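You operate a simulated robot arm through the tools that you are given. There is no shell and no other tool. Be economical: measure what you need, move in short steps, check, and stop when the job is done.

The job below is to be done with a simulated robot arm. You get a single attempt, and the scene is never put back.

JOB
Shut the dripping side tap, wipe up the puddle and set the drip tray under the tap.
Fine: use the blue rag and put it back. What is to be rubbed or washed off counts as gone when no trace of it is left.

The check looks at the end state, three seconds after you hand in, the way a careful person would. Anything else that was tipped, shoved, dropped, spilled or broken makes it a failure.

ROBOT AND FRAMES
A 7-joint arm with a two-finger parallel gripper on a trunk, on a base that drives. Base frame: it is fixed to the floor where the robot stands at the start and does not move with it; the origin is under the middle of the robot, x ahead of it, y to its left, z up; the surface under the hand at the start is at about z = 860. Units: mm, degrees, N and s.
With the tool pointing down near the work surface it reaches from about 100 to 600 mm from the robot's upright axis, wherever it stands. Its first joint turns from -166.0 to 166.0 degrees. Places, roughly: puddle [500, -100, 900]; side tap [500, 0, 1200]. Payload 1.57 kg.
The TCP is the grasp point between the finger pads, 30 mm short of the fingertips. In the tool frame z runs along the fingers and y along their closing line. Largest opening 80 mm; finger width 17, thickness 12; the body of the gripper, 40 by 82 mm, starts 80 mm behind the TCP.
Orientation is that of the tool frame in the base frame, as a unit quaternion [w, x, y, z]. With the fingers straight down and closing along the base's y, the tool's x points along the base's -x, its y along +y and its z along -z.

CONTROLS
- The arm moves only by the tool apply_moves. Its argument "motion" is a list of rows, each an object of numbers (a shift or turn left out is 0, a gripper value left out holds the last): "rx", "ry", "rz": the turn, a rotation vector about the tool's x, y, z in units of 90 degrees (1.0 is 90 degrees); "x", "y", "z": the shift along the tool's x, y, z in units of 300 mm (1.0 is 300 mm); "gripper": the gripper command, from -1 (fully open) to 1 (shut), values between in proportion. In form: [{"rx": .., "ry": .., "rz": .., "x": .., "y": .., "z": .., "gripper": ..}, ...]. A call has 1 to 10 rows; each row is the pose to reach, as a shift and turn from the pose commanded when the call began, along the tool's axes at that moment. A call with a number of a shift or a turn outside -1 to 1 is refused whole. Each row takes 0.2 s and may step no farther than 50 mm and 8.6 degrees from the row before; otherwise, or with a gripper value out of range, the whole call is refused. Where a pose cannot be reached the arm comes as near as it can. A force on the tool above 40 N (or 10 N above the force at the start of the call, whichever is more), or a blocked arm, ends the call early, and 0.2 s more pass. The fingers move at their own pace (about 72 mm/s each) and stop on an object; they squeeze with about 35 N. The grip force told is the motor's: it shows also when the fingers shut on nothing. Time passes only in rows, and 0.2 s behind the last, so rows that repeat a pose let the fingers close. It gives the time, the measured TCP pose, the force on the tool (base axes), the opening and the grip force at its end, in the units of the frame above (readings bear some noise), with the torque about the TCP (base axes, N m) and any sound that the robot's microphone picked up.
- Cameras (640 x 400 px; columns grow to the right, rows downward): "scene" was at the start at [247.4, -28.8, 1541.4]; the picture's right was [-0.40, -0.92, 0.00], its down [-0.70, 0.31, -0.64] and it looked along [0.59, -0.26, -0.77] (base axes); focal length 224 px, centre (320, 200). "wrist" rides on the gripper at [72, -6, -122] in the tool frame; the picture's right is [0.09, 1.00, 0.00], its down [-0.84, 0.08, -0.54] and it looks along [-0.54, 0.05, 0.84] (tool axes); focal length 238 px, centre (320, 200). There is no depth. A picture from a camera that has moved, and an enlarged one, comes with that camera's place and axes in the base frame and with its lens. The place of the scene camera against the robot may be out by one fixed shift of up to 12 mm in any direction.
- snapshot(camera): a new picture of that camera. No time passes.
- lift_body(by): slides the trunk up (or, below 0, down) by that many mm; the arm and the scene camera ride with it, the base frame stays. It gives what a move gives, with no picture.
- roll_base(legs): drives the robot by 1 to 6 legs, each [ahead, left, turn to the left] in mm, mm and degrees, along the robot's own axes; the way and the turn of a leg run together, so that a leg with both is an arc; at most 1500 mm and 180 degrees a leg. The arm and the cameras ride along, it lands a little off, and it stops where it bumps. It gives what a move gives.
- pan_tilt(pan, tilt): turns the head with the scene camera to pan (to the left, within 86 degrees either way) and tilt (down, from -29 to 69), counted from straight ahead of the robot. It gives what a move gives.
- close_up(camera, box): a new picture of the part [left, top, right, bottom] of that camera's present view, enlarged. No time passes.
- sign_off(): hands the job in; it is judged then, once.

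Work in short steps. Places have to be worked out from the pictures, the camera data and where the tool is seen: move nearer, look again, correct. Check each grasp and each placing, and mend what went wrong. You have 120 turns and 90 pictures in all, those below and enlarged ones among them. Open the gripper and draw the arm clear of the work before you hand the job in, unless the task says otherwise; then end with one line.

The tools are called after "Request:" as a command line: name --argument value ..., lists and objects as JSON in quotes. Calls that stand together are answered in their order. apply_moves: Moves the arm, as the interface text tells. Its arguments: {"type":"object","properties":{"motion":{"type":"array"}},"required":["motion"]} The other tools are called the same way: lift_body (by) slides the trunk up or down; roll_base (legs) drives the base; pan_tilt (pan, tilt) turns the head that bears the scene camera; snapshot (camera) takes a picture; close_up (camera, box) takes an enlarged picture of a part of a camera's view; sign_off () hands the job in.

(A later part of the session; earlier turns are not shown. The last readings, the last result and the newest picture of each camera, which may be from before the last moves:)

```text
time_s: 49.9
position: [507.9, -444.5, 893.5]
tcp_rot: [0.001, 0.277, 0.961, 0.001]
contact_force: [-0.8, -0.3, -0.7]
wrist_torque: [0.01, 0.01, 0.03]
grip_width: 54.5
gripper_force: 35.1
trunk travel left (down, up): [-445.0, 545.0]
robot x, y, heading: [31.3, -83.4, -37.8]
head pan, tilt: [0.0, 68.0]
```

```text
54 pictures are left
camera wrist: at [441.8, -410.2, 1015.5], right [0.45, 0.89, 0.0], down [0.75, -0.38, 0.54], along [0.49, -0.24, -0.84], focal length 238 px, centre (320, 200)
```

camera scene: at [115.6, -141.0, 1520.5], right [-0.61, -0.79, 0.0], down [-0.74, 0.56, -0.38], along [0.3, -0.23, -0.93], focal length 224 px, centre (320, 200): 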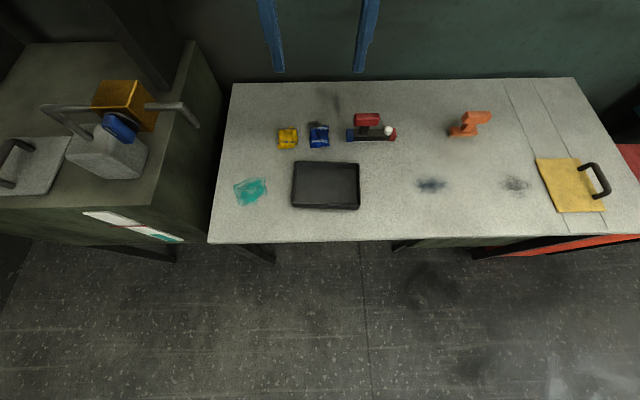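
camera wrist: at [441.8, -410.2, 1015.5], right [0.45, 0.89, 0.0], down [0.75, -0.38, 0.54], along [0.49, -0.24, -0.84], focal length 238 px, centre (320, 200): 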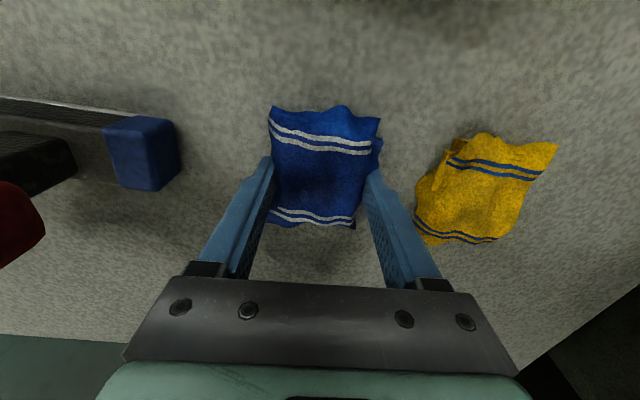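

The rag is gripped, compressed to 54 mm. I'll lift it 100 mm and look at it before carrying it.

Request:
apply_moves --motion '[{"z": -0.1, "gripper": 1}, {"z": -0.22}, {"z": -0.33}]'

Request:
apply_moves --motion '[{"x": 0.107, "y": 0.0995}, {"x": 0.214, "y": 0.199}, {"x": 0.321, "y": 0.298}, {"x": 0.429, "y": 0.398}, {"x": 0.536, "y": 0.4975}, {"x": 0.643, "y": 0.597}]'

Request:
pan_tilt --pan 10 --tilt 35

Request:
snapshot --camera "scene"

Request:
snapshot --camera "wrist"

```text
time_s: 50.7
position: [505.4, -442.6, 991.7]
tcp_rot: [0.001, 0.277, 0.961, 0.001]
contact_force: [-0.1, 0.7, 0.0]
wrist_torque: [0.0, 0.02, -0.01]
grip_width: 0.0
gripper_force: 21.6
trunk travel left (down, up): [-445.0, 545.0]
robot x, y, heading: [29.2, -80.4, -37.5]
head pan, tilt: [0.0, 68.0]
```

```text
time_s: 52.1
position: [437.5, -188.0, 991.1]
tcp_rot: [0.002, 0.278, 0.961, 0.001]
contact_force: [0.2, 0.1, 0.2]
wrist_torque: [-0.01, -0.02, -0.03]
grip_width: 0.0
gripper_force: 21.5
trunk travel left (down, up): [-445.0, 545.0]
robot x, y, heading: [31.0, -81.3, -37.8]
head pan, tilt: [0.0, 68.0]
```

```text
time_s: 53.1
position: [437.9, -189.7, 991.5]
tcp_rot: [0.001, 0.277, 0.961, 0.0]
contact_force: [-0.7, -0.1, 0.1]
wrist_torque: [0.02, 0.02, 0.01]
grip_width: 0.1
gripper_force: 21.0
trunk travel left (down, up): [-445.0, 545.0]
robot x, y, heading: [29.8, -84.2, -37.5]
head pan, tilt: [10.0, 35.0]
```

```text
53 pictures are left
camera scene: at [249.4, -225.4, 1233.3], right [-0.46, -0.89, 0.0], down [-0.51, 0.27, -0.82], along [0.73, -0.38, -0.57], focal length 224 px, centre (320, 200)
```

scene: 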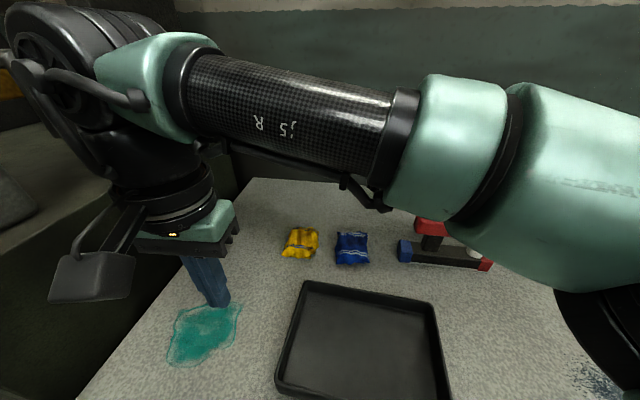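

```text
52 pictures are left
camera wrist: at [373.0, -156.5, 1113.1], right [0.45, 0.89, 0.0], down [0.75, -0.38, 0.54], along [0.49, -0.24, -0.84], focal length 238 px, centre (320, 200)
```

wrist: 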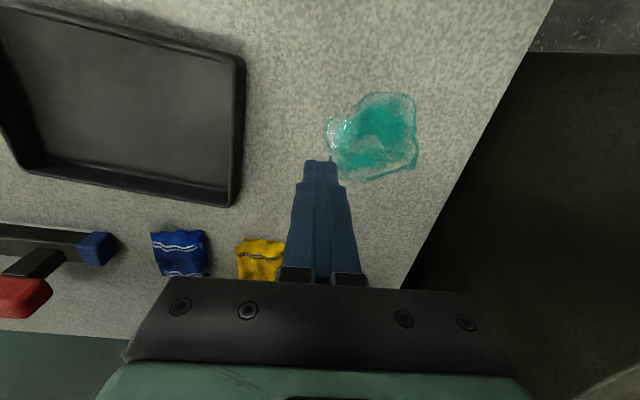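

The rag slipped out and still lies at its spot, since the fingers shut fully. I'll go back over it with the fingers open and look again before gripping deeper.

Request:
apply_moves --motion '[{"x": -0.108, "y": -0.099}, {"x": -0.216, "y": -0.198}, {"x": -0.325, "y": -0.297}, {"x": -0.433, "y": -0.395, "gripper": -1}, {"x": -0.541, "y": -0.494}, {"x": -0.649, "y": -0.593}, {"x": -0.649, "y": -0.593, "z": 0.15}]'

Request:
snapshot --camera "wrist"

Request:
close_up --camera "scene" --box '[250, 200, 410, 300]'

```text
time_s: 54.7
position: [509.2, -443.2, 944.2]
tcp_rot: [0.001, 0.276, 0.961, 0.0]
contact_force: [0.9, -1.2, 0.5]
wrist_torque: [0.01, 0.04, 0.01]
grip_width: 80.1
gripper_force: 0.0
trunk travel left (down, up): [-445.0, 545.0]
robot x, y, heading: [29.8, -80.6, -37.9]
head pan, tilt: [10.0, 35.0]
```

```text
51 pictures are left
camera wrist: at [443.4, -409.4, 1066.9], right [0.45, 0.89, 0.0], down [0.75, -0.38, 0.54], along [0.49, -0.24, -0.84], focal length 238 px, centre (320, 200)
```

wrist: 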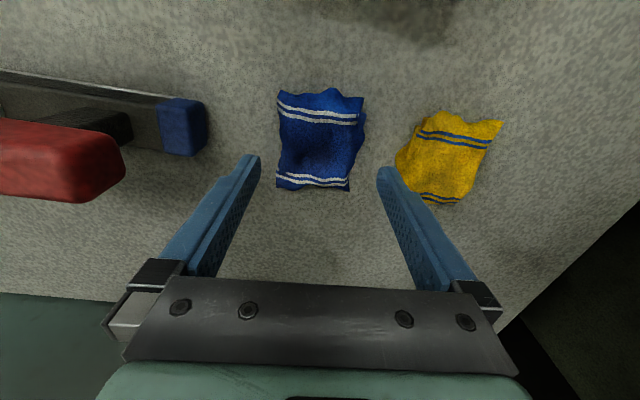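

```text
4.00 times, centred on (330, 250) of scene
camera zoom: at [249.6, -225.6, 1233.3], right [-0.46, -0.89, 0.0], down [-0.51, 0.27, -0.82], along [0.73, -0.38, -0.57], focal length 896 px, centre (280, 0)
```

zoom: 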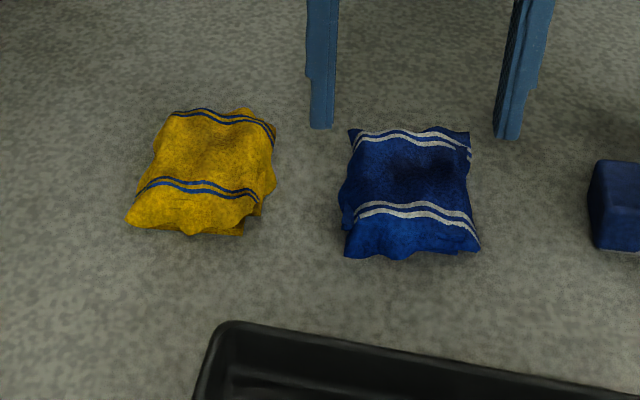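

The rag is a small cushion and its solid part is low. I'll descend until the tips just touch the table, then close and lift slowly.

Request:
apply_moves --motion '[{"z": 0.08}, {"z": 0.15}, {"z": 0.165}, {"z": 0.172}, {"z": 0.178}, {"z": 0.184}, {"z": 0.19}]'

```text
time_s: 56.3
position: [510.4, -442.6, 890.0]
tcp_rot: [0.001, 0.276, 0.961, 0.001]
contact_force: [-0.4, 0.2, 4.8]
wrist_torque: [-0.12, 0.19, -0.07]
grip_width: 79.8
gripper_force: 0.0
trunk travel left (down, up): [-445.0, 545.0]
robot x, y, heading: [28.1, -87.7, -37.6]
head pan, tilt: [10.0, 35.0]
```

The tips touch the table at TCP z = 890. Now I'll close, let it settle and lift gently 15 mm.

Request:
apply_moves --motion '[{"gripper": 0.3}, {"gripper": 1}, {"gripper": 1}, {"gripper": 1}, {"gripper": 1}, {"z": -0.01}, {"z": -0.02}, {"z": -0.03}, {"z": -0.04}, {"z": -0.05}]'

Request:
snapshot --camera "wrist"

```text
time_s: 58.5
position: [510.1, -442.7, 903.3]
tcp_rot: [0.001, 0.276, 0.961, 0.001]
contact_force: [0.2, 0.2, -0.9]
wrist_torque: [-0.02, -0.04, 0.0]
grip_width: 54.0
gripper_force: 35.2
trunk travel left (down, up): [-445.0, 545.0]
robot x, y, heading: [32.1, -87.0, -37.6]
head pan, tilt: [10.0, 35.0]
```

```text
49 pictures are left
camera wrist: at [445.6, -410.1, 1027.3], right [0.45, 0.89, 0.0], down [0.75, -0.38, 0.54], along [0.49, -0.24, -0.84], focal length 238 px, centre (320, 200)
```

wrist: 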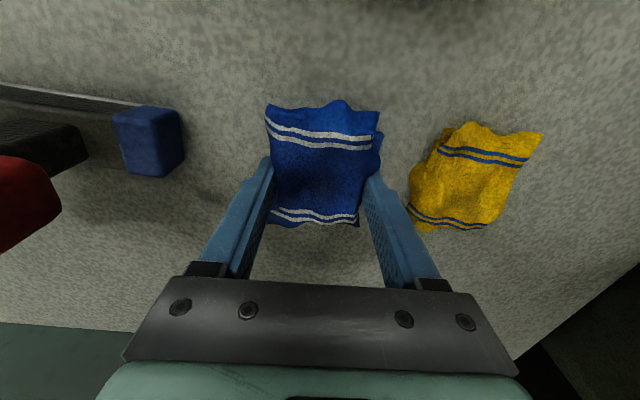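

The rag is rising with the fingers, width 54 mm. I'll lift further at a moderate pace.

Request:
apply_moves --motion '[{"z": -0.04}, {"z": -0.08}, {"z": -0.12}, {"z": -0.16}, {"z": -0.2}, {"z": -0.24}]'

Request:
snapshot --camera "scene"

```text
time_s: 59.9
position: [509.5, -443.7, 976.6]
tcp_rot: [0.001, 0.277, 0.961, 0.0]
contact_force: [0.0, 0.8, -0.6]
wrist_torque: [0.0, -0.02, 0.01]
grip_width: 53.7
gripper_force: 35.0
trunk travel left (down, up): [-445.0, 545.0]
robot x, y, heading: [25.4, -81.1, -37.9]
head pan, tilt: [10.0, 35.0]
```

```text
48 pictures are left
camera scene: at [249.5, -225.3, 1233.3], right [-0.46, -0.89, 0.0], down [-0.51, 0.27, -0.82], along [0.73, -0.38, -0.57], focal length 224 px, centre (320, 200)
```

scene: 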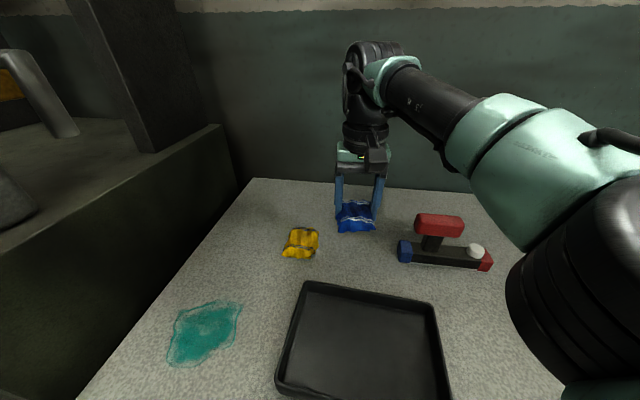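

The rag holds well. The spout tip triangulates to about [485, -132, 1169], and the wrist top is about 259 mm above the TCP. That leaves around 20 mm of clearance when wiping, so I'll carry the rag beside the puddle and check it visually.

Request:
apply_moves --motion '[{"x": 0.08, "y": 0.074}, {"x": 0.16, "y": 0.148}, {"x": 0.243, "y": 0.222}, {"x": 0.324, "y": 0.296}, {"x": 0.405, "y": 0.37}, {"x": 0.486, "y": 0.444}, {"x": 0.567, "y": 0.518}, {"x": 0.647, "y": 0.592}]'

Request:
apply_moves --motion '[{"z": 0.06}, {"z": 0.12}, {"z": 0.18}, {"z": 0.22}]'

Request:
pan_tilt --pan 30 --tilt 25

Request:
snapshot --camera "scene"

Request:
snapshot --camera "wrist"

```text
time_s: 61.7
position: [439.0, -188.8, 976.0]
tcp_rot: [0.001, 0.277, 0.961, 0.001]
contact_force: [-0.6, -0.4, -1.0]
wrist_torque: [0.02, 0.01, -0.03]
grip_width: 54.0
gripper_force: 35.4
trunk travel left (down, up): [-445.0, 545.0]
robot x, y, heading: [28.8, -83.4, -37.6]
head pan, tilt: [10.0, 35.0]
```

```text
time_s: 62.7
position: [438.0, -189.4, 909.3]
tcp_rot: [0.001, 0.277, 0.961, 0.0]
contact_force: [0.1, 0.7, 0.3]
wrist_torque: [0.02, 0.02, 0.02]
grip_width: 53.8
gripper_force: 35.0
trunk travel left (down, up): [-445.0, 545.0]
robot x, y, heading: [29.6, -84.9, -37.5]
head pan, tilt: [10.0, 35.0]
```

```text
time_s: 63.5
position: [439.8, -189.2, 909.5]
tcp_rot: [0.001, 0.277, 0.961, 0.0]
contact_force: [-0.3, 0.4, -0.5]
wrist_torque: [0.03, 0.02, -0.01]
grip_width: 53.7
gripper_force: 35.0
trunk travel left (down, up): [-445.0, 545.0]
robot x, y, heading: [30.2, -86.7, -37.8]
head pan, tilt: [30.0, 25.0]
```

```text
47 pictures are left
camera scene: at [262.8, -196.9, 1249.1], right [-0.13, -0.99, 0.0], down [-0.42, 0.06, -0.91], along [0.9, -0.12, -0.42], focal length 224 px, centre (320, 200)
```

scene: 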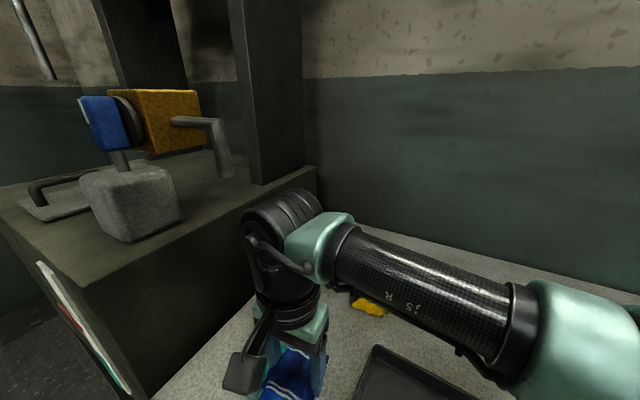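

```text
46 pictures are left
camera wrist: at [373.5, -156.0, 1032.8], right [0.45, 0.89, 0.0], down [0.75, -0.38, 0.54], along [0.49, -0.24, -0.84], focal length 238 px, centre (320, 200)
```

wrist: 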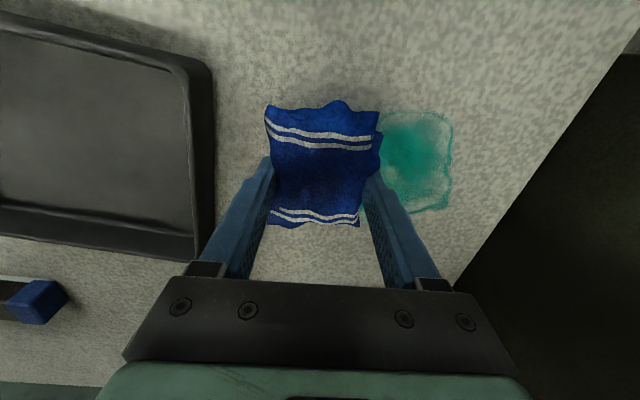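

The spout tip sits about 18 mm above the wrist housing at wiping height, so I can slide under it. In tool axes the puddle spans x -59 to 41 and y 9 to 108. I'll lower to touch and make the first raster passes.

Request:
apply_moves --motion '[{"z": 0.05}, {"x": 0.12, "y": 0.04, "z": 0.064}, {"x": -0.03, "y": 0.04, "z": 0.064}, {"x": -0.18, "y": 0.04, "z": 0.064}, {"x": -0.18, "y": 0.12, "z": 0.064}, {"x": -0.03, "y": 0.12, "z": 0.064}, {"x": 0.12, "y": 0.12, "z": 0.064}]'

Request:
snapshot --camera "wrist"

Request:
snapshot --camera "scene"

```text
time_s: 65.1
position: [427.5, -139.2, 889.9]
tcp_rot: [0.006, 0.277, 0.961, 0.0]
contact_force: [10.5, -3.4, 16.1]
wrist_torque: [-0.44, 0.13, 0.37]
grip_width: 54.0
gripper_force: 35.2
trunk travel left (down, up): [-445.0, 545.0]
robot x, y, heading: [30.0, -83.2, -37.6]
head pan, tilt: [30.0, 25.0]
```

```text
45 pictures are left
camera wrist: at [361.9, -107.0, 1012.5], right [0.45, 0.89, 0.0], down [0.74, -0.38, 0.55], along [0.49, -0.25, -0.83], focal length 238 px, centre (320, 200)
```

wrist: 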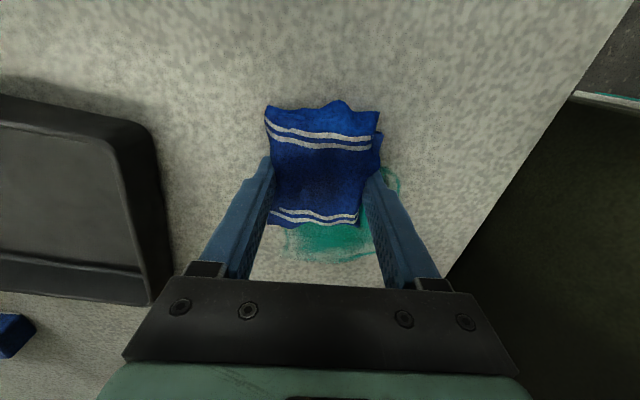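

```text
44 pictures are left
camera scene: at [262.9, -197.0, 1249.4], right [-0.13, -0.99, 0.0], down [-0.42, 0.06, -0.91], along [0.9, -0.12, -0.42], focal length 224 px, centre (320, 200)
```

scene: 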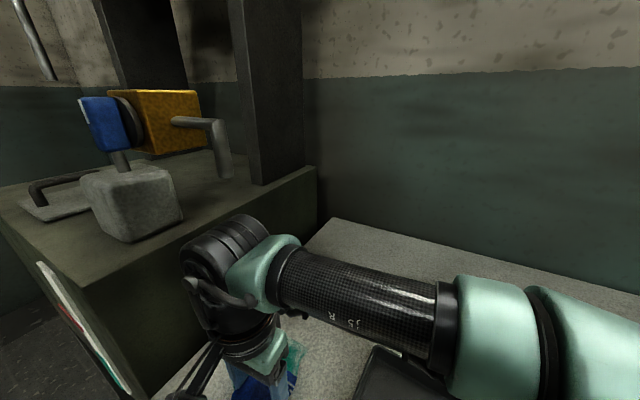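

The wiping works, and the wrist passes clear under the spout. I'll ease the pressure slightly and continue the raster.

Request:
apply_moves --motion '[{"x": 0, "y": 0.07, "z": -0.003}, {"x": -0.15, "y": 0.07, "z": -0.003}, {"x": -0.3, "y": 0.07, "z": -0.003}, {"x": -0.35, "y": 0.14, "z": -0.003}, {"x": -0.2, "y": 0.14, "z": -0.003}, {"x": -0.05, "y": 0.14, "z": -0.003}, {"x": -0.02, "y": 0.21, "z": -0.003}, {"x": -0.17, "y": 0.21, "z": -0.003}, {"x": -0.32, "y": 0.21, "z": -0.003}]'

Request:
apply_moves --motion '[{"x": -0.02, "y": -0.12}, {"x": -0.02, "y": -0.27}, {"x": -0.02, "y": -0.35}, {"x": 0.13, "y": -0.35}, {"x": 0.28, "y": -0.35}]'

Request:
snapshot --camera "wrist"

```text
time_s: 67.1
position: [544.4, -135.3, 892.7]
tcp_rot: [0.001, 0.276, 0.961, 0.0]
contact_force: [-0.5, -0.5, 0.1]
wrist_torque: [0.03, -0.01, -0.01]
grip_width: 53.8
gripper_force: 34.4
trunk travel left (down, up): [-445.0, 545.0]
robot x, y, heading: [30.7, -82.2, -37.3]
head pan, tilt: [30.0, 25.0]
```

```text
time_s: 68.3
position: [414.4, -183.9, 896.2]
tcp_rot: [0.001, 0.278, 0.96, 0.001]
contact_force: [0.1, 0.4, -1.0]
wrist_torque: [-0.01, 0.0, 0.0]
grip_width: 53.7
gripper_force: 34.8
trunk travel left (down, up): [-445.0, 545.0]
robot x, y, heading: [25.3, -83.5, -37.5]
head pan, tilt: [30.0, 25.0]
```

```text
43 pictures are left
camera wrist: at [348.9, -149.5, 1018.7], right [0.45, 0.89, 0.0], down [0.75, -0.38, 0.54], along [0.49, -0.25, -0.84], focal length 238 px, centre (320, 200)
```

wrist: 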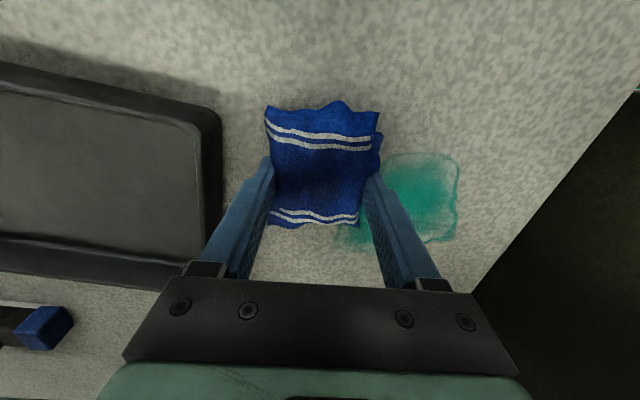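

The last passes ran at z 893–896, just off the table. I'll repeat the raster about 6 mm lower.

Request:
apply_moves --motion '[{"x": 0.02, "y": 0.06, "z": 0.021}, {"x": -0.12, "y": 0.06, "z": 0.021}, {"x": -0.27, "y": 0.06, "z": 0.021}, {"x": -0.27, "y": 0.14, "z": 0.021}, {"x": -0.12, "y": 0.14, "z": 0.021}, {"x": 0.03, "y": 0.14, "z": 0.021}, {"x": 0.03, "y": 0.22, "z": 0.021}, {"x": -0.12, "y": 0.22, "z": 0.021}, {"x": -0.27, "y": 0.22, "z": 0.021}]'

Request:
snapshot --camera "wrist"

```text
time_s: 69.2
position: [490.9, -209.2, 890.2]
tcp_rot: [-0.003, 0.275, 0.962, -0.004]
contact_force: [-10.4, -0.8, 15.5]
wrist_torque: [0.42, -0.05, 0.3]
grip_width: 53.7
gripper_force: 35.1
trunk travel left (down, up): [-445.0, 545.0]
robot x, y, heading: [31.9, -82.0, -37.6]
head pan, tilt: [30.0, 25.0]
stopped in row 4: the force on the tool passed its limit at 59 N (the readings are from after the stop); the commanded pose is now the measured one
```

```text
42 pictures are left
camera wrist: at [427.5, -176.5, 1013.6], right [0.45, 0.89, -0.01], down [0.76, -0.37, 0.54], along [0.48, -0.25, -0.84], focal length 238 px, centre (320, 200)
```

wrist: 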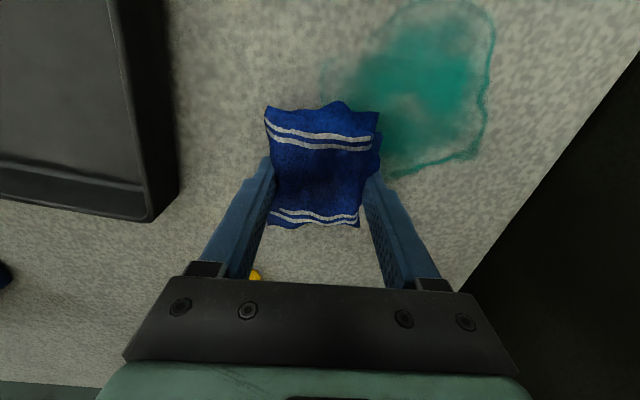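

A friction spike stopped that move. I'll wipe again with gentler steps at this height.

Request:
apply_moves --motion '[{"x": 0.0, "y": 0.08, "z": -0.002}, {"x": 0.1, "y": 0.08, "z": -0.001}, {"x": 0.2, "y": 0.08, "z": 0}, {"x": 0.3, "y": 0.08, "z": 0}, {"x": 0.36, "y": 0.08, "z": 0}, {"x": 0.36, "y": 0.16, "z": 0}, {"x": 0.26, "y": 0.16, "z": 0}, {"x": 0.16, "y": 0.16, "z": 0}, {"x": 0.06, "y": 0.16, "z": 0}, {"x": -0.04, "y": 0.16, "z": 0}]'

Request:
snapshot --camera "wrist"

```text
time_s: 69.6
position: [502.0, -199.3, 890.0]
tcp_rot: [-0.001, 0.281, 0.96, -0.01]
contact_force: [-9.4, -5.1, 13.1]
wrist_torque: [0.3, 0.04, 0.22]
grip_width: 53.9
gripper_force: 34.8
trunk travel left (down, up): [-445.0, 545.0]
robot x, y, heading: [28.9, -81.9, -37.5]
head pan, tilt: [30.0, 25.0]
stopped in row 2: the force on the tool passed its limit at 48 N (the readings are from after the stop); the commanded pose is now the measured one
```

```text
41 pictures are left
camera wrist: at [438.2, -163.0, 1013.6], right [0.46, 0.89, -0.02], down [0.75, -0.37, 0.54], along [0.47, -0.27, -0.84], focal length 238 px, centre (320, 200)
```

wrist: 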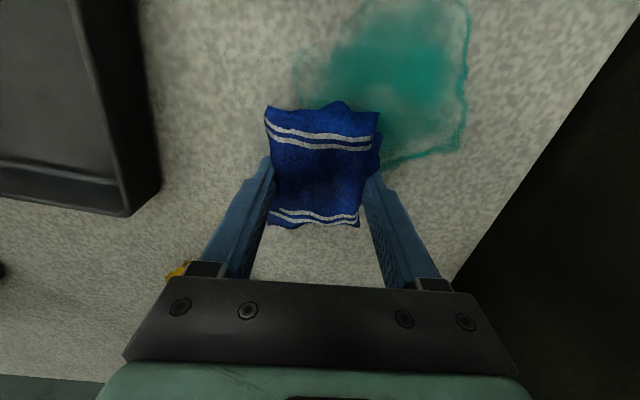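

The tips are dragging too hard. I'll raise about 2 mm, re-level and wipe a pass slowly to see whether it still cleans.

Request:
apply_moves --motion '[{"z": -0.012, "rx": -0.0126, "ry": 0.0023, "rz": -0.005}, {"z": -0.006, "rx": -0.0126, "ry": 0.0023, "rz": -0.005}, {"x": 0.08, "y": 0.03, "z": -0.005, "rx": -0.0126, "ry": 0.0023, "rz": -0.005}, {"x": 0.16, "y": 0.03, "z": -0.005, "rx": -0.0126, "ry": 0.0023, "rz": -0.005}, {"x": 0.24, "y": 0.03, "z": -0.005, "rx": -0.0126, "ry": 0.0023, "rz": -0.005}, {"x": 0.32, "y": 0.03, "z": -0.005, "rx": -0.0126, "ry": 0.0023, "rz": -0.005}]'

Request:
snapshot --camera "wrist"

```text
time_s: 71.0
position: [429.7, -139.4, 890.1]
tcp_rot: [0.002, 0.277, 0.961, 0.0]
contact_force: [11.3, -6.1, 19.2]
wrist_torque: [-0.64, 0.07, 0.57]
grip_width: 54.0
gripper_force: 34.9
trunk travel left (down, up): [-445.0, 545.0]
robot x, y, heading: [30.0, -83.9, -37.6]
head pan, tilt: [30.0, 25.0]
```

```text
40 pictures are left
camera wrist: at [364.0, -105.6, 1012.8], right [0.45, 0.89, 0.0], down [0.75, -0.38, 0.55], along [0.49, -0.25, -0.84], focal length 238 px, centre (320, 200)
```

wrist: 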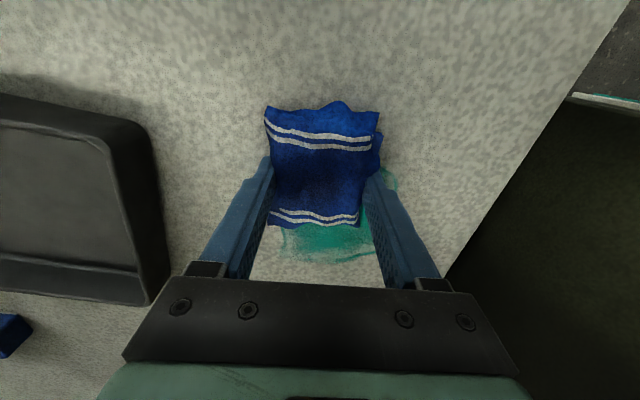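

The contact is right, but each pass only partly fades the stain. I'll rub back and forth repeatedly, column by column.

Request:
apply_moves --motion '[{"x": -0.1, "y": 0.03}, {"x": -0.2, "y": 0.03}, {"x": -0.3, "y": 0.03}, {"x": -0.2, "y": 0.06}, {"x": -0.1, "y": 0.06}, {"x": 0.0, "y": 0.06}, {"x": -0.1, "y": 0.09}, {"x": -0.2, "y": 0.09}, {"x": -0.3, "y": 0.09}, {"x": -0.33, "y": 0.12}]'

Request:
snapshot --camera "wrist"

```text
time_s: 71.4
position: [441.4, -141.4, 891.1]
tcp_rot: [-0.005, 0.275, 0.961, 0.001]
contact_force: [-6.9, -0.1, 20.7]
wrist_torque: [-0.6, 0.18, -0.21]
grip_width: 53.9
gripper_force: 35.2
trunk travel left (down, up): [-445.0, 545.0]
robot x, y, heading: [28.2, -83.3, -37.4]
head pan, tilt: [30.0, 25.0]
stopped in row 1: the force on the tool passed its limit at 76 N (the readings are from after the stop); the commanded pose is now the measured one
```

```text
39 pictures are left
camera wrist: at [377.6, -109.3, 1013.8], right [0.45, 0.89, 0.0], down [0.75, -0.38, 0.53], along [0.48, -0.24, -0.85], focal length 238 px, centre (320, 200)
```

wrist: 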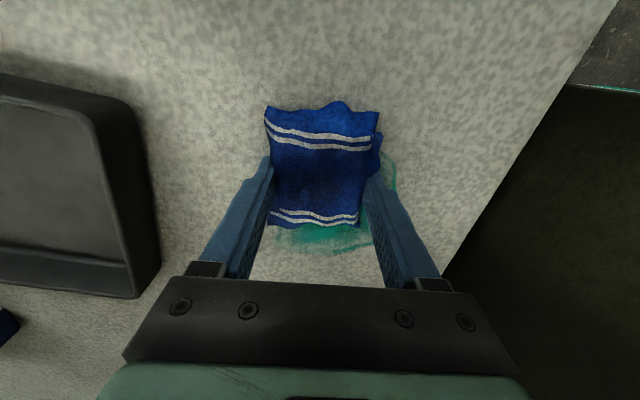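

Reversing under heavy pressure sticks. I'll lift 3 mm, re-level and find the height where contact is light.

Request:
apply_moves --motion '[{"z": -0.01, "ry": -0.0065, "rz": 0.0025}, {"z": -0.01, "ry": -0.0065, "rz": 0.0025}]'

Request:
apply_moves --motion '[{"z": 0.003}, {"z": 0.003}]'

Request:
apply_moves --motion '[{"z": 0.003}, {"z": 0.003}]'

```text
time_s: 72.0
position: [443.8, -141.5, 890.7]
tcp_rot: [0.0, 0.277, 0.961, 0.0]
contact_force: [0.5, -0.5, 0.2]
wrist_torque: [-0.03, 0.02, -0.02]
grip_width: 53.9
gripper_force: 35.1
trunk travel left (down, up): [-445.0, 545.0]
robot x, y, heading: [28.2, -84.3, -37.7]
head pan, tilt: [30.0, 25.0]
```

```text
time_s: 72.6
position: [443.9, -140.6, 889.1]
tcp_rot: [0.0, 0.278, 0.961, 0.0]
contact_force: [-0.7, 0.3, 3.6]
wrist_torque: [0.05, -0.01, 0.01]
grip_width: 54.0
gripper_force: 35.0
trunk travel left (down, up): [-445.0, 545.0]
robot x, y, heading: [27.2, -83.2, -37.6]
head pan, tilt: [30.0, 25.0]
```

```text
time_s: 73.2
position: [443.2, -142.2, 890.8]
tcp_rot: [0.001, 0.278, 0.961, 0.001]
contact_force: [0.9, -2.1, 16.2]
wrist_torque: [-0.33, 0.31, 0.17]
grip_width: 53.9
gripper_force: 35.0
trunk travel left (down, up): [-445.0, 545.0]
robot x, y, heading: [29.9, -82.6, -37.6]
head pan, tilt: [30.0, 25.0]
```

Contact stiffness is about 12 N per mm, so I'll back off to roughly 8 N and stroke more slowly.

Request:
apply_moves --motion '[{"z": -0.002}, {"x": -0.05, "y": 0.02, "z": -0.002}, {"x": -0.12, "y": 0.02, "z": -0.002}, {"x": -0.19, "y": 0.02, "z": -0.002}, {"x": -0.26, "y": 0.02, "z": -0.002}, {"x": -0.29, "y": 0.05, "z": -0.002}, {"x": -0.22, "y": 0.07, "z": -0.002}, {"x": -0.15, "y": 0.07, "z": -0.002}, {"x": -0.08, "y": 0.07, "z": -0.002}, {"x": -0.01, "y": 0.07, "z": -0.002}]'

Request:
snapshot --camera "wrist"

```text
time_s: 75.4
position: [459.3, -127.3, 889.6]
tcp_rot: [0.002, 0.278, 0.96, 0.0]
contact_force: [6.5, -2.9, 13.3]
wrist_torque: [-0.38, 0.12, 0.32]
grip_width: 54.1
gripper_force: 35.2
trunk travel left (down, up): [-445.0, 545.0]
robot x, y, heading: [29.3, -81.3, -37.5]
head pan, tilt: [30.0, 25.0]
```

```text
38 pictures are left
camera wrist: at [393.8, -93.6, 1012.7], right [0.45, 0.89, 0.0], down [0.75, -0.38, 0.55], along [0.49, -0.25, -0.84], focal length 238 px, centre (320, 200)
```

wrist: 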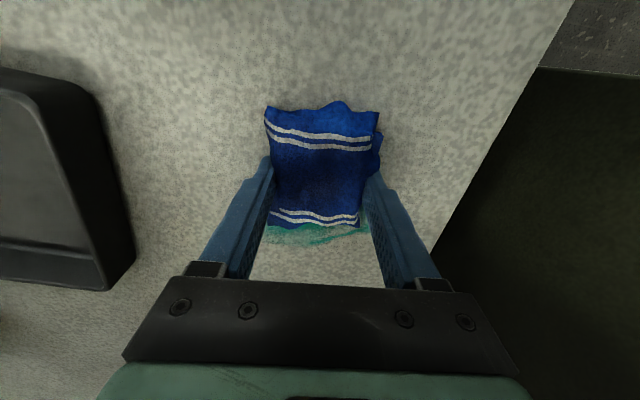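

That removes it well. I'll continue with strokes further left, then come back.

Request:
apply_moves --motion '[{"x": 0.04, "y": 0.03}, {"x": -0.03, "y": 0.07}, {"x": -0.1, "y": 0.07}, {"x": -0.17, "y": 0.07}, {"x": -0.24, "y": 0.07}, {"x": -0.29, "y": 0.04}, {"x": -0.22, "y": 0.02}, {"x": -0.15, "y": 0.02}, {"x": -0.08, "y": 0.02}, {"x": -0.01, "y": 0.02}]'

Request:
apply_moves --motion '[{"x": 0.02, "y": -0.04}, {"x": -0.05, "y": -0.06}, {"x": -0.12, "y": -0.06}, {"x": -0.19, "y": -0.06}, {"x": -0.26, "y": -0.06}, {"x": -0.27, "y": -0.12}, {"x": -0.2, "y": -0.14}, {"x": -0.13, "y": -0.14}, {"x": -0.06, "y": -0.14}, {"x": 0.01, "y": -0.14}]'

Request:
snapshot --camera "wrist"

```text
time_s: 75.8
position: [453.2, -117.3, 889.7]
tcp_rot: [0.003, 0.279, 0.96, -0.001]
contact_force: [-3.5, -2.0, 8.5]
wrist_torque: [0.24, 0.02, 0.17]
grip_width: 53.7
gripper_force: 35.2
trunk travel left (down, up): [-445.0, 545.0]
robot x, y, heading: [26.7, -78.6, -37.8]
head pan, tilt: [30.0, 25.0]
stopped in row 2: the force on the tool passed its limit at 53 N (the readings are from after the stop); the commanded pose is now the measured one
```

```text
time_s: 76.8
position: [480.9, -157.7, 890.5]
tcp_rot: [-0.003, 0.276, 0.961, -0.001]
contact_force: [-6.7, -0.6, 14.7]
wrist_torque: [0.29, -0.14, 0.08]
grip_width: 53.9
gripper_force: 34.7
trunk travel left (down, up): [-445.0, 545.0]
robot x, y, heading: [27.7, -81.3, -37.7]
head pan, tilt: [30.0, 25.0]
stopped in row 4: the force on the tool passed its limit at 45 N (the readings are from after the stop); the commanded pose is now the measured one
```

```text
37 pictures are left
camera wrist: at [416.0, -123.5, 1013.5], right [0.45, 0.89, 0.0], down [0.75, -0.38, 0.54], along [0.48, -0.24, -0.84], focal length 238 px, centre (320, 200)
```

wrist: 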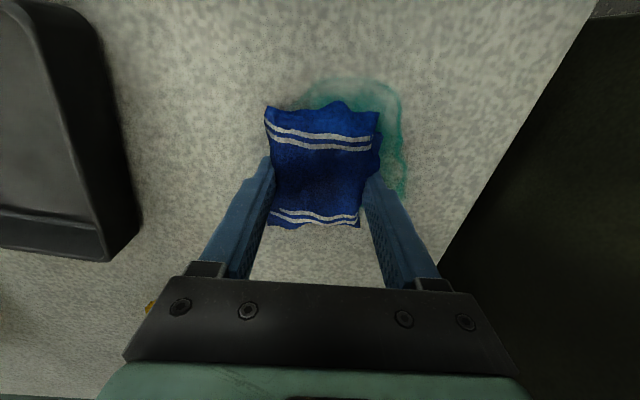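

Most has gone, with a ring left on the near side and the left. I'll ease the pressure and stroke over those parts.

Request:
apply_moves --motion '[{"z": -0.006}, {"x": 0.05, "z": -0.003}, {"x": 0.11, "z": -0.003}, {"x": 0.17, "z": -0.003}, {"x": 0.18, "y": 0.06, "z": -0.003}, {"x": 0.16, "y": 0.12, "z": -0.003}, {"x": 0.1, "y": 0.14, "z": -0.003}, {"x": 0.04, "y": 0.15, "z": -0.003}, {"x": -0.02, "y": 0.15, "z": -0.003}, {"x": -0.08, "y": 0.15, "z": -0.003}]'

Request:
snapshot --camera "wrist"

```text
time_s: 79.0
position: [523.5, -129.2, 890.7]
tcp_rot: [-0.002, 0.275, 0.961, -0.001]
contact_force: [-10.2, 3.8, 12.5]
wrist_torque: [0.43, 0.0, 0.3]
grip_width: 54.1
gripper_force: 35.1
trunk travel left (down, up): [-445.0, 545.0]
robot x, y, heading: [31.3, -82.6, -37.6]
head pan, tilt: [30.0, 25.0]
```

```text
36 pictures are left
camera wrist: at [460.0, -95.8, 1013.6], right [0.45, 0.89, 0.0], down [0.75, -0.38, 0.54], along [0.48, -0.24, -0.84], focal length 238 px, centre (320, 200)
```

wrist: 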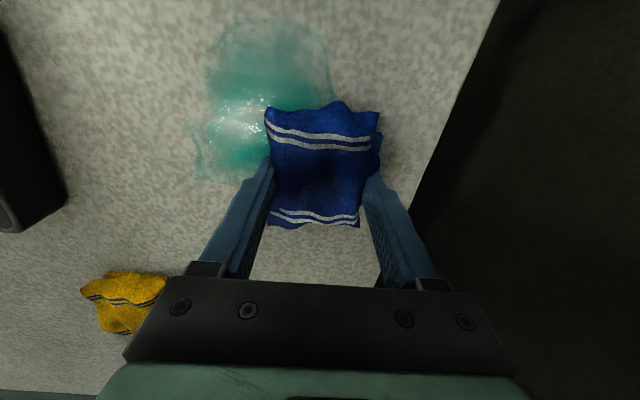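

Teal remains where the rag had hidden it. The gentle strokes ran without stops, so I'll continue with sideways strokes covering the remaining area.

Request:
apply_moves --motion '[{"z": -0.006}, {"y": -0.08, "z": -0.003}, {"y": -0.17, "z": -0.003}, {"y": -0.25, "z": -0.003}, {"x": 0.06, "y": -0.25, "z": -0.003}, {"x": 0.08, "y": -0.17, "z": -0.003}, {"x": 0.08, "y": -0.08, "z": -0.003}, {"x": 0.08, "y": 0, "z": -0.003}, {"x": 0.14, "y": 0, "z": -0.003}, {"x": 0.16, "y": -0.08, "z": -0.003}]'

Request:
apply_moves --motion '[{"z": -0.003}, {"y": -0.08}, {"y": -0.17}, {"x": 0.06, "y": -0.17}, {"x": 0.08, "y": -0.08}, {"x": 0.08, "y": 0}, {"x": 0.08, "y": 0.08}, {"x": 0.0, "y": 0.08}, {"x": 0, "y": 0}, {"x": 0, "y": -0.08}]'

Request:
snapshot --camera "wrist"

```text
time_s: 81.2
position: [470.0, -124.8, 890.2]
tcp_rot: [-0.005, 0.275, 0.961, 0.0]
contact_force: [-0.6, 0.7, 3.3]
wrist_torque: [0.1, -0.09, 0.05]
grip_width: 54.0
gripper_force: 34.9
trunk travel left (down, up): [-445.0, 545.0]
robot x, y, heading: [29.6, -81.6, -37.9]
head pan, tilt: [30.0, 25.0]
```

```text
time_s: 83.4
position: [459.9, -147.8, 889.6]
tcp_rot: [-0.002, 0.277, 0.961, -0.001]
contact_force: [4.9, 7.0, 12.4]
wrist_torque: [0.51, -0.44, -0.05]
grip_width: 54.0
gripper_force: 35.6
trunk travel left (down, up): [-445.0, 545.0]
robot x, y, heading: [28.3, -82.8, -37.5]
head pan, tilt: [30.0, 25.0]
```

```text
35 pictures are left
camera wrist: at [394.4, -114.5, 1013.4], right [0.45, 0.89, 0.0], down [0.75, -0.38, 0.54], along [0.48, -0.24, -0.84], focal length 238 px, centre (320, 200)
```

wrist: 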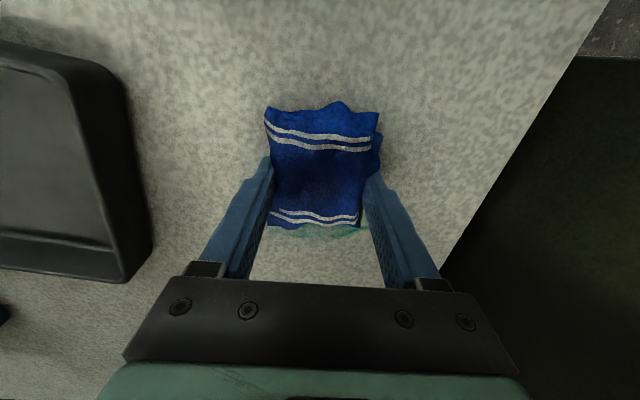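

Sideways strokes run smoothly. I'll do another set around the puddle centre, then lift to look beneath.

Request:
apply_moves --motion '[{"z": -0.004, "y": 0.04}, {"x": -0.02, "y": 0.12, "z": -0.002}, {"x": -0.07, "y": 0.15, "z": -0.002}, {"x": -0.09, "y": 0.07, "z": -0.002}, {"x": -0.09, "y": -0.02, "z": -0.002}, {"x": -0.13, "y": -0.09, "z": -0.002}, {"x": -0.17, "y": -0.02, "z": -0.002}, {"x": -0.17, "y": 0.06, "z": -0.002}, {"x": -0.17, "y": 0.14, "z": -0.002}, {"x": -0.1, "y": 0.16, "z": -0.002}]'

Request:
apply_moves --motion '[{"z": -0.003, "y": -0.04}, {"x": 0.02, "y": -0.12, "z": -0.001}, {"x": 0.04, "y": -0.2, "z": -0.001}, {"x": 0.1, "y": -0.22, "z": -0.001}, {"x": 0.13, "y": -0.14, "z": -0.001}, {"x": 0.13, "y": -0.06, "z": -0.001}, {"x": 0.13, "y": 0.01, "z": -0.001}, {"x": 0.08, "y": -0.06, "z": -0.001}, {"x": 0.06, "y": -0.14, "z": -0.001}, {"x": 0.06, "y": -0.22, "z": -0.001}]'

Request:
apply_moves --motion '[{"z": -0.03}, {"z": -0.03, "y": -0.15}, {"z": -0.03, "y": -0.25}]'

Request:
snapshot --camera "wrist"

```text
time_s: 85.6
position: [510.1, -122.9, 891.4]
tcp_rot: [-0.003, 0.277, 0.961, -0.002]
contact_force: [0.3, -0.2, -0.4]
wrist_torque: [-0.02, 0.01, -0.01]
grip_width: 53.8
gripper_force: 35.0
trunk travel left (down, up): [-445.0, 545.0]
robot x, y, heading: [31.9, -84.0, -37.6]
head pan, tilt: [30.0, 25.0]
```

```text
time_s: 87.8
position: [460.8, -168.3, 890.5]
tcp_rot: [-0.003, 0.277, 0.961, -0.002]
contact_force: [2.1, 2.6, 6.4]
wrist_torque: [0.25, -0.23, 0.02]
grip_width: 54.2
gripper_force: 34.9
trunk travel left (down, up): [-445.0, 545.0]
robot x, y, heading: [26.7, -85.4, -37.8]
head pan, tilt: [30.0, 25.0]
```

```text
time_s: 88.6
position: [420.0, -229.3, 901.4]
tcp_rot: [-0.004, 0.278, 0.961, -0.002]
contact_force: [0.3, -0.5, 0.1]
wrist_torque: [-0.02, 0.03, -0.03]
grip_width: 53.8
gripper_force: 34.6
trunk travel left (down, up): [-445.0, 545.0]
robot x, y, heading: [28.5, -87.1, -37.7]
head pan, tilt: [30.0, 25.0]
```

```text
34 pictures are left
camera wrist: at [356.0, -195.0, 1024.7], right [0.45, 0.89, 0.0], down [0.75, -0.38, 0.54], along [0.48, -0.25, -0.84], focal length 238 px, centre (320, 200)
```

wrist: 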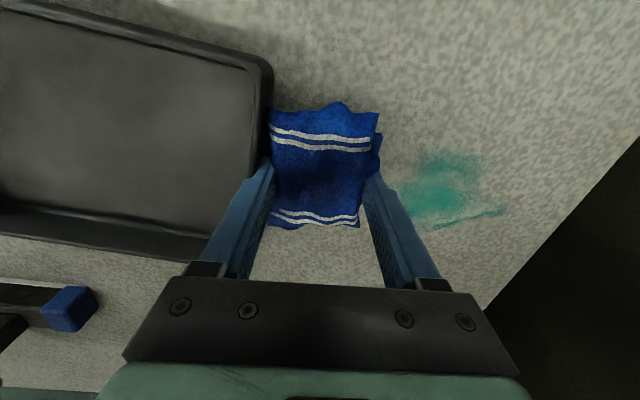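

Only a faint blob remains. In tool axes it is around (-20, 115). I'll go back there and rub it over with the same light pressure.

Request:
apply_moves --motion '[{"y": 0.14}, {"y": 0.25, "x": 0.02}, {"y": 0.27, "x": 0.02, "z": 0.03}, {"y": 0.35, "x": 0.02, "z": 0.031}, {"y": 0.43, "x": 0.02, "z": 0.031}, {"y": 0.43, "x": -0.05, "z": 0.031}, {"y": 0.35, "x": -0.06, "z": 0.031}, {"y": 0.27, "x": -0.06, "z": 0.031}, {"y": 0.27, "x": -0.13, "z": 0.031}, {"y": 0.35, "x": -0.14, "z": 0.031}]'

Request:
apply_moves --motion '[{"y": 0.08}, {"y": 0.16}, {"y": 0.16, "x": -0.06}, {"y": 0.08, "x": -0.07}, {"y": 0, "x": -0.07}, {"y": -0.06, "x": -0.03}, {"y": -0.06, "x": 0.05}, {"y": 0.02, "x": 0.06}, {"y": 0.1, "x": 0.06}, {"y": 0.1, "x": 0.0}]'

Request:
apply_moves --motion '[{"y": -0.08}, {"y": -0.16}, {"y": -0.16, "x": 0.08}, {"y": -0.08, "x": 0.1}, {"y": 0, "x": 0.1}, {"y": 0, "x": 0.05}, {"y": -0.08, "x": 0.05}, {"y": -0.16, "x": 0.05}, {"y": -0.16, "x": 0.05, "z": -0.03}, {"y": -0.31, "x": 0.05, "z": -0.03}]'

Request:
snapshot --camera "wrist"

```text
time_s: 90.8
position: [514.3, -166.4, 891.2]
tcp_rot: [-0.004, 0.276, 0.961, -0.001]
contact_force: [0.2, 0.2, -0.7]
wrist_torque: [-0.02, 0.01, 0.0]
grip_width: 53.9
gripper_force: 34.7
trunk travel left (down, up): [-445.0, 545.0]
robot x, y, heading: [25.1, -82.2, -37.5]
head pan, tilt: [30.0, 25.0]
```

```text
time_s: 93.0
position: [525.6, -138.9, 890.1]
tcp_rot: [-0.004, 0.277, 0.961, 0.0]
contact_force: [-3.2, 1.4, 2.7]
wrist_torque: [0.11, 0.0, 0.06]
grip_width: 54.0
gripper_force: 34.4
trunk travel left (down, up): [-445.0, 545.0]
robot x, y, heading: [27.6, -81.2, -37.6]
head pan, tilt: [30.0, 25.0]
```

```text
time_s: 95.2
position: [464.8, -212.2, 900.4]
tcp_rot: [-0.003, 0.277, 0.961, -0.002]
contact_force: [-0.7, 0.3, -0.7]
wrist_torque: [-0.04, 0.0, -0.01]
grip_width: 53.7
gripper_force: 34.3
trunk travel left (down, up): [-445.0, 545.0]
robot x, y, heading: [28.4, -81.0, -37.9]
head pan, tilt: [30.0, 25.0]
```

```text
33 pictures are left
camera wrist: at [400.4, -178.3, 1023.7], right [0.45, 0.89, 0.0], down [0.75, -0.38, 0.54], along [0.48, -0.24, -0.84], focal length 238 px, centre (320, 200)
```

wrist: 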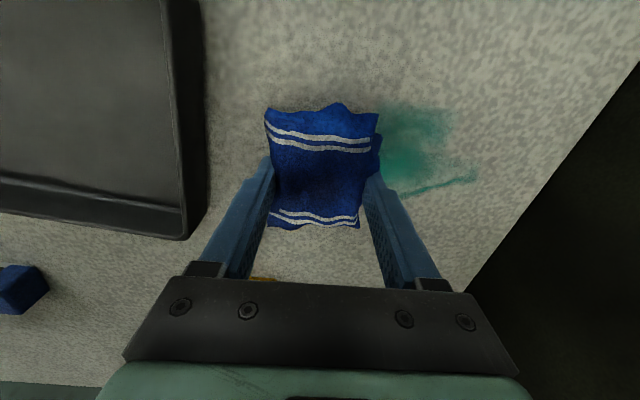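

That pressure was too light, near 0–3 N. I'll repeat with about 2 mm more press on the remaining blob.

Request:
apply_moves --motion '[{"y": 0.15, "x": 0.02}, {"y": 0.17, "x": 0.02, "z": 0.033}, {"y": 0.25, "x": 0.02, "z": 0.036}, {"y": 0.33, "x": 0.0, "z": 0.036}, {"y": 0.38, "x": -0.04, "z": 0.036}, {"y": 0.3, "x": -0.04, "z": 0.036}, {"y": 0.22, "x": -0.04, "z": 0.036}, {"y": 0.17, "x": 0.02, "z": 0.036}, {"y": 0.2, "x": 0.09, "z": 0.036}, {"y": 0.28, "x": 0.1, "z": 0.036}]'

Request:
apply_moves --motion '[{"y": -0.07, "x": -0.03}, {"y": -0.1, "x": -0.09}, {"y": -0.02, "x": -0.1}, {"y": 0.06, "x": -0.11}, {"y": 0.07, "x": -0.05}, {"y": -0.01, "x": -0.05}, {"y": -0.09, "x": -0.04}, {"y": -0.02, "x": 0.01}, {"y": 0.04, "x": 0.01}]'

Request:
apply_moves --motion '[{"z": -0.03}, {"y": -0.13, "z": -0.03}, {"y": -0.28, "z": -0.03}]'

Request:
snapshot --camera "wrist"

```text
time_s: 97.4
position: [482.4, -123.6, 889.9]
tcp_rot: [-0.005, 0.276, 0.961, -0.001]
contact_force: [-3.9, -8.2, 15.4]
wrist_torque: [-0.39, -0.24, -0.23]
grip_width: 53.4
gripper_force: 34.5
trunk travel left (down, up): [-445.0, 545.0]
robot x, y, heading: [27.6, -86.4, -37.9]
head pan, tilt: [30.0, 25.0]
```

```text
time_s: 99.2
position: [481.3, -148.0, 891.3]
tcp_rot: [0.002, 0.287, 0.958, -0.012]
contact_force: [-4.5, -6.6, 10.6]
wrist_torque: [0.23, 0.05, 0.09]
grip_width: 53.7
gripper_force: 34.6
trunk travel left (down, up): [-445.0, 545.0]
robot x, y, heading: [26.7, -83.8, -37.5]
head pan, tilt: [30.0, 25.0]
stopped in row 8: the force on the tool passed its limit at 53 N (the readings are from after the stop); the commanded pose is now the measured one
```

```text
time_s: 100.0
position: [439.1, -215.5, 899.5]
tcp_rot: [0.002, 0.286, 0.958, -0.01]
contact_force: [0.1, -0.5, 0.2]
wrist_torque: [-0.02, -0.01, -0.02]
grip_width: 53.8
gripper_force: 35.5
trunk travel left (down, up): [-445.0, 545.0]
robot x, y, heading: [28.3, -83.9, -37.9]
head pan, tilt: [30.0, 25.0]
```

```text
32 pictures are left
camera wrist: at [374.4, -177.9, 1021.5], right [0.47, 0.88, -0.02], down [0.74, -0.38, 0.55], along [0.48, -0.27, -0.84], focal length 238 px, centre (320, 200)
```

wrist: 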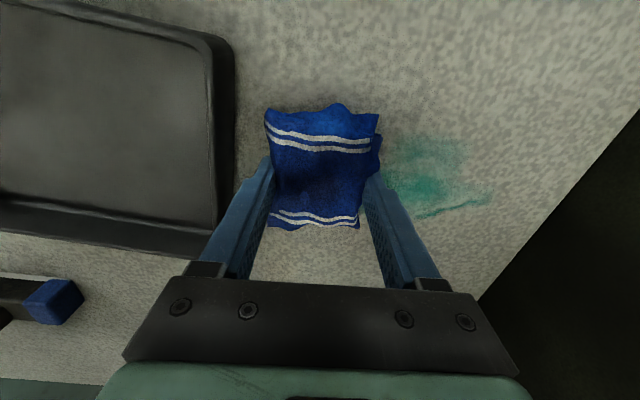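

It is fading further. I'll re-level the tool and repeat over the blob.

Request:
apply_moves --motion '[{"y": 0.12, "rx": -0.0115, "ry": 0.006, "rz": -0.012}, {"y": 0.2, "z": 0.028, "rx": -0.0115, "ry": 0.006, "rz": -0.012}, {"y": 0.28, "x": 0.0, "z": 0.034, "rx": -0.0115, "ry": 0.006, "rz": -0.012}, {"y": 0.36, "x": -0.02, "z": 0.034, "rx": -0.0115, "ry": 0.006, "rz": -0.012}, {"y": 0.42, "x": -0.07, "z": 0.034, "rx": -0.0115, "ry": 0.006, "rz": -0.012}, {"y": 0.34, "x": -0.08, "z": 0.034, "rx": -0.0115, "ry": 0.006, "rz": -0.012}, {"y": 0.26, "x": -0.08, "z": 0.034, "rx": -0.0115, "ry": 0.006, "rz": -0.012}, {"y": 0.2, "x": -0.06, "z": 0.034, "rx": -0.0115, "ry": 0.006, "rz": -0.012}, {"y": 0.26, "x": 0.0, "z": 0.034, "rx": -0.0115, "ry": 0.006, "rz": -0.012}, {"y": 0.34, "x": 0.04, "z": 0.034, "rx": -0.0115, "ry": 0.006, "rz": -0.012}]'

Request:
apply_moves --motion '[{"y": -0.07, "x": 0.01}, {"y": -0.13, "x": -0.04}, {"y": -0.06, "x": -0.07}, {"y": 0.02, "x": -0.09}, {"y": 0.08, "x": -0.12}, {"y": 0.0, "x": -0.13}, {"y": -0.08, "x": -0.13}, {"y": -0.14, "x": -0.09}, {"y": -0.06, "x": -0.04}, {"y": 0.02, "x": -0.03}]'

Request:
apply_moves --motion '[{"z": -0.03}, {"y": -0.14, "z": -0.03}, {"y": -0.28, "z": -0.03}]'

Request:
snapshot --camera "wrist"

```text
time_s: 100.8
position: [488.7, -143.7, 890.3]
tcp_rot: [0.001, 0.277, 0.961, -0.001]
contact_force: [-2.0, 3.1, 3.7]
wrist_torque: [0.21, 0.0, 0.1]
grip_width: 53.9
gripper_force: 34.6
trunk travel left (down, up): [-445.0, 545.0]
robot x, y, heading: [28.9, -84.8, -37.6]
head pan, tilt: [30.0, 25.0]
stopped in row 4: the force on the tool passed its limit at 56 N (the readings are from after the stop); the commanded pose is now the measured one
```

```text
time_s: 103.0
position: [494.8, -152.4, 891.1]
tcp_rot: [0.001, 0.278, 0.96, -0.007]
contact_force: [-5.6, -0.1, 10.0]
wrist_torque: [0.31, 0.02, 0.2]
grip_width: 53.9
gripper_force: 35.0
trunk travel left (down, up): [-445.0, 545.0]
robot x, y, heading: [25.9, -84.7, -38.0]
head pan, tilt: [30.0, 25.0]
stopped in row 10: the force on the tool passed its limit at 45 N (the readings are from after the stop); the commanded pose is now the measured one
```

```text
time_s: 103.8
position: [450.5, -223.1, 897.7]
tcp_rot: [0.0, 0.279, 0.96, -0.006]
contact_force: [0.6, -0.2, -0.8]
wrist_torque: [0.0, 0.0, 0.01]
grip_width: 54.0
gripper_force: 34.9
trunk travel left (down, up): [-445.0, 545.0]
robot x, y, heading: [31.0, -87.1, -38.0]
head pan, tilt: [30.0, 25.0]
```

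```text
31 pictures are left
camera wrist: at [386.7, -187.3, 1020.7], right [0.46, 0.89, -0.01], down [0.75, -0.38, 0.54], along [0.48, -0.26, -0.84], focal length 238 px, centre (320, 200)
```

wrist: 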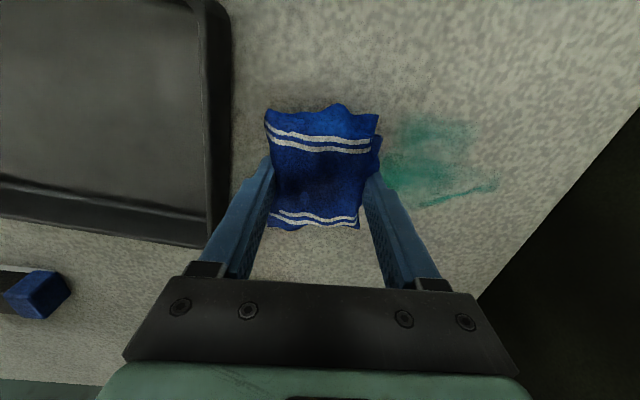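

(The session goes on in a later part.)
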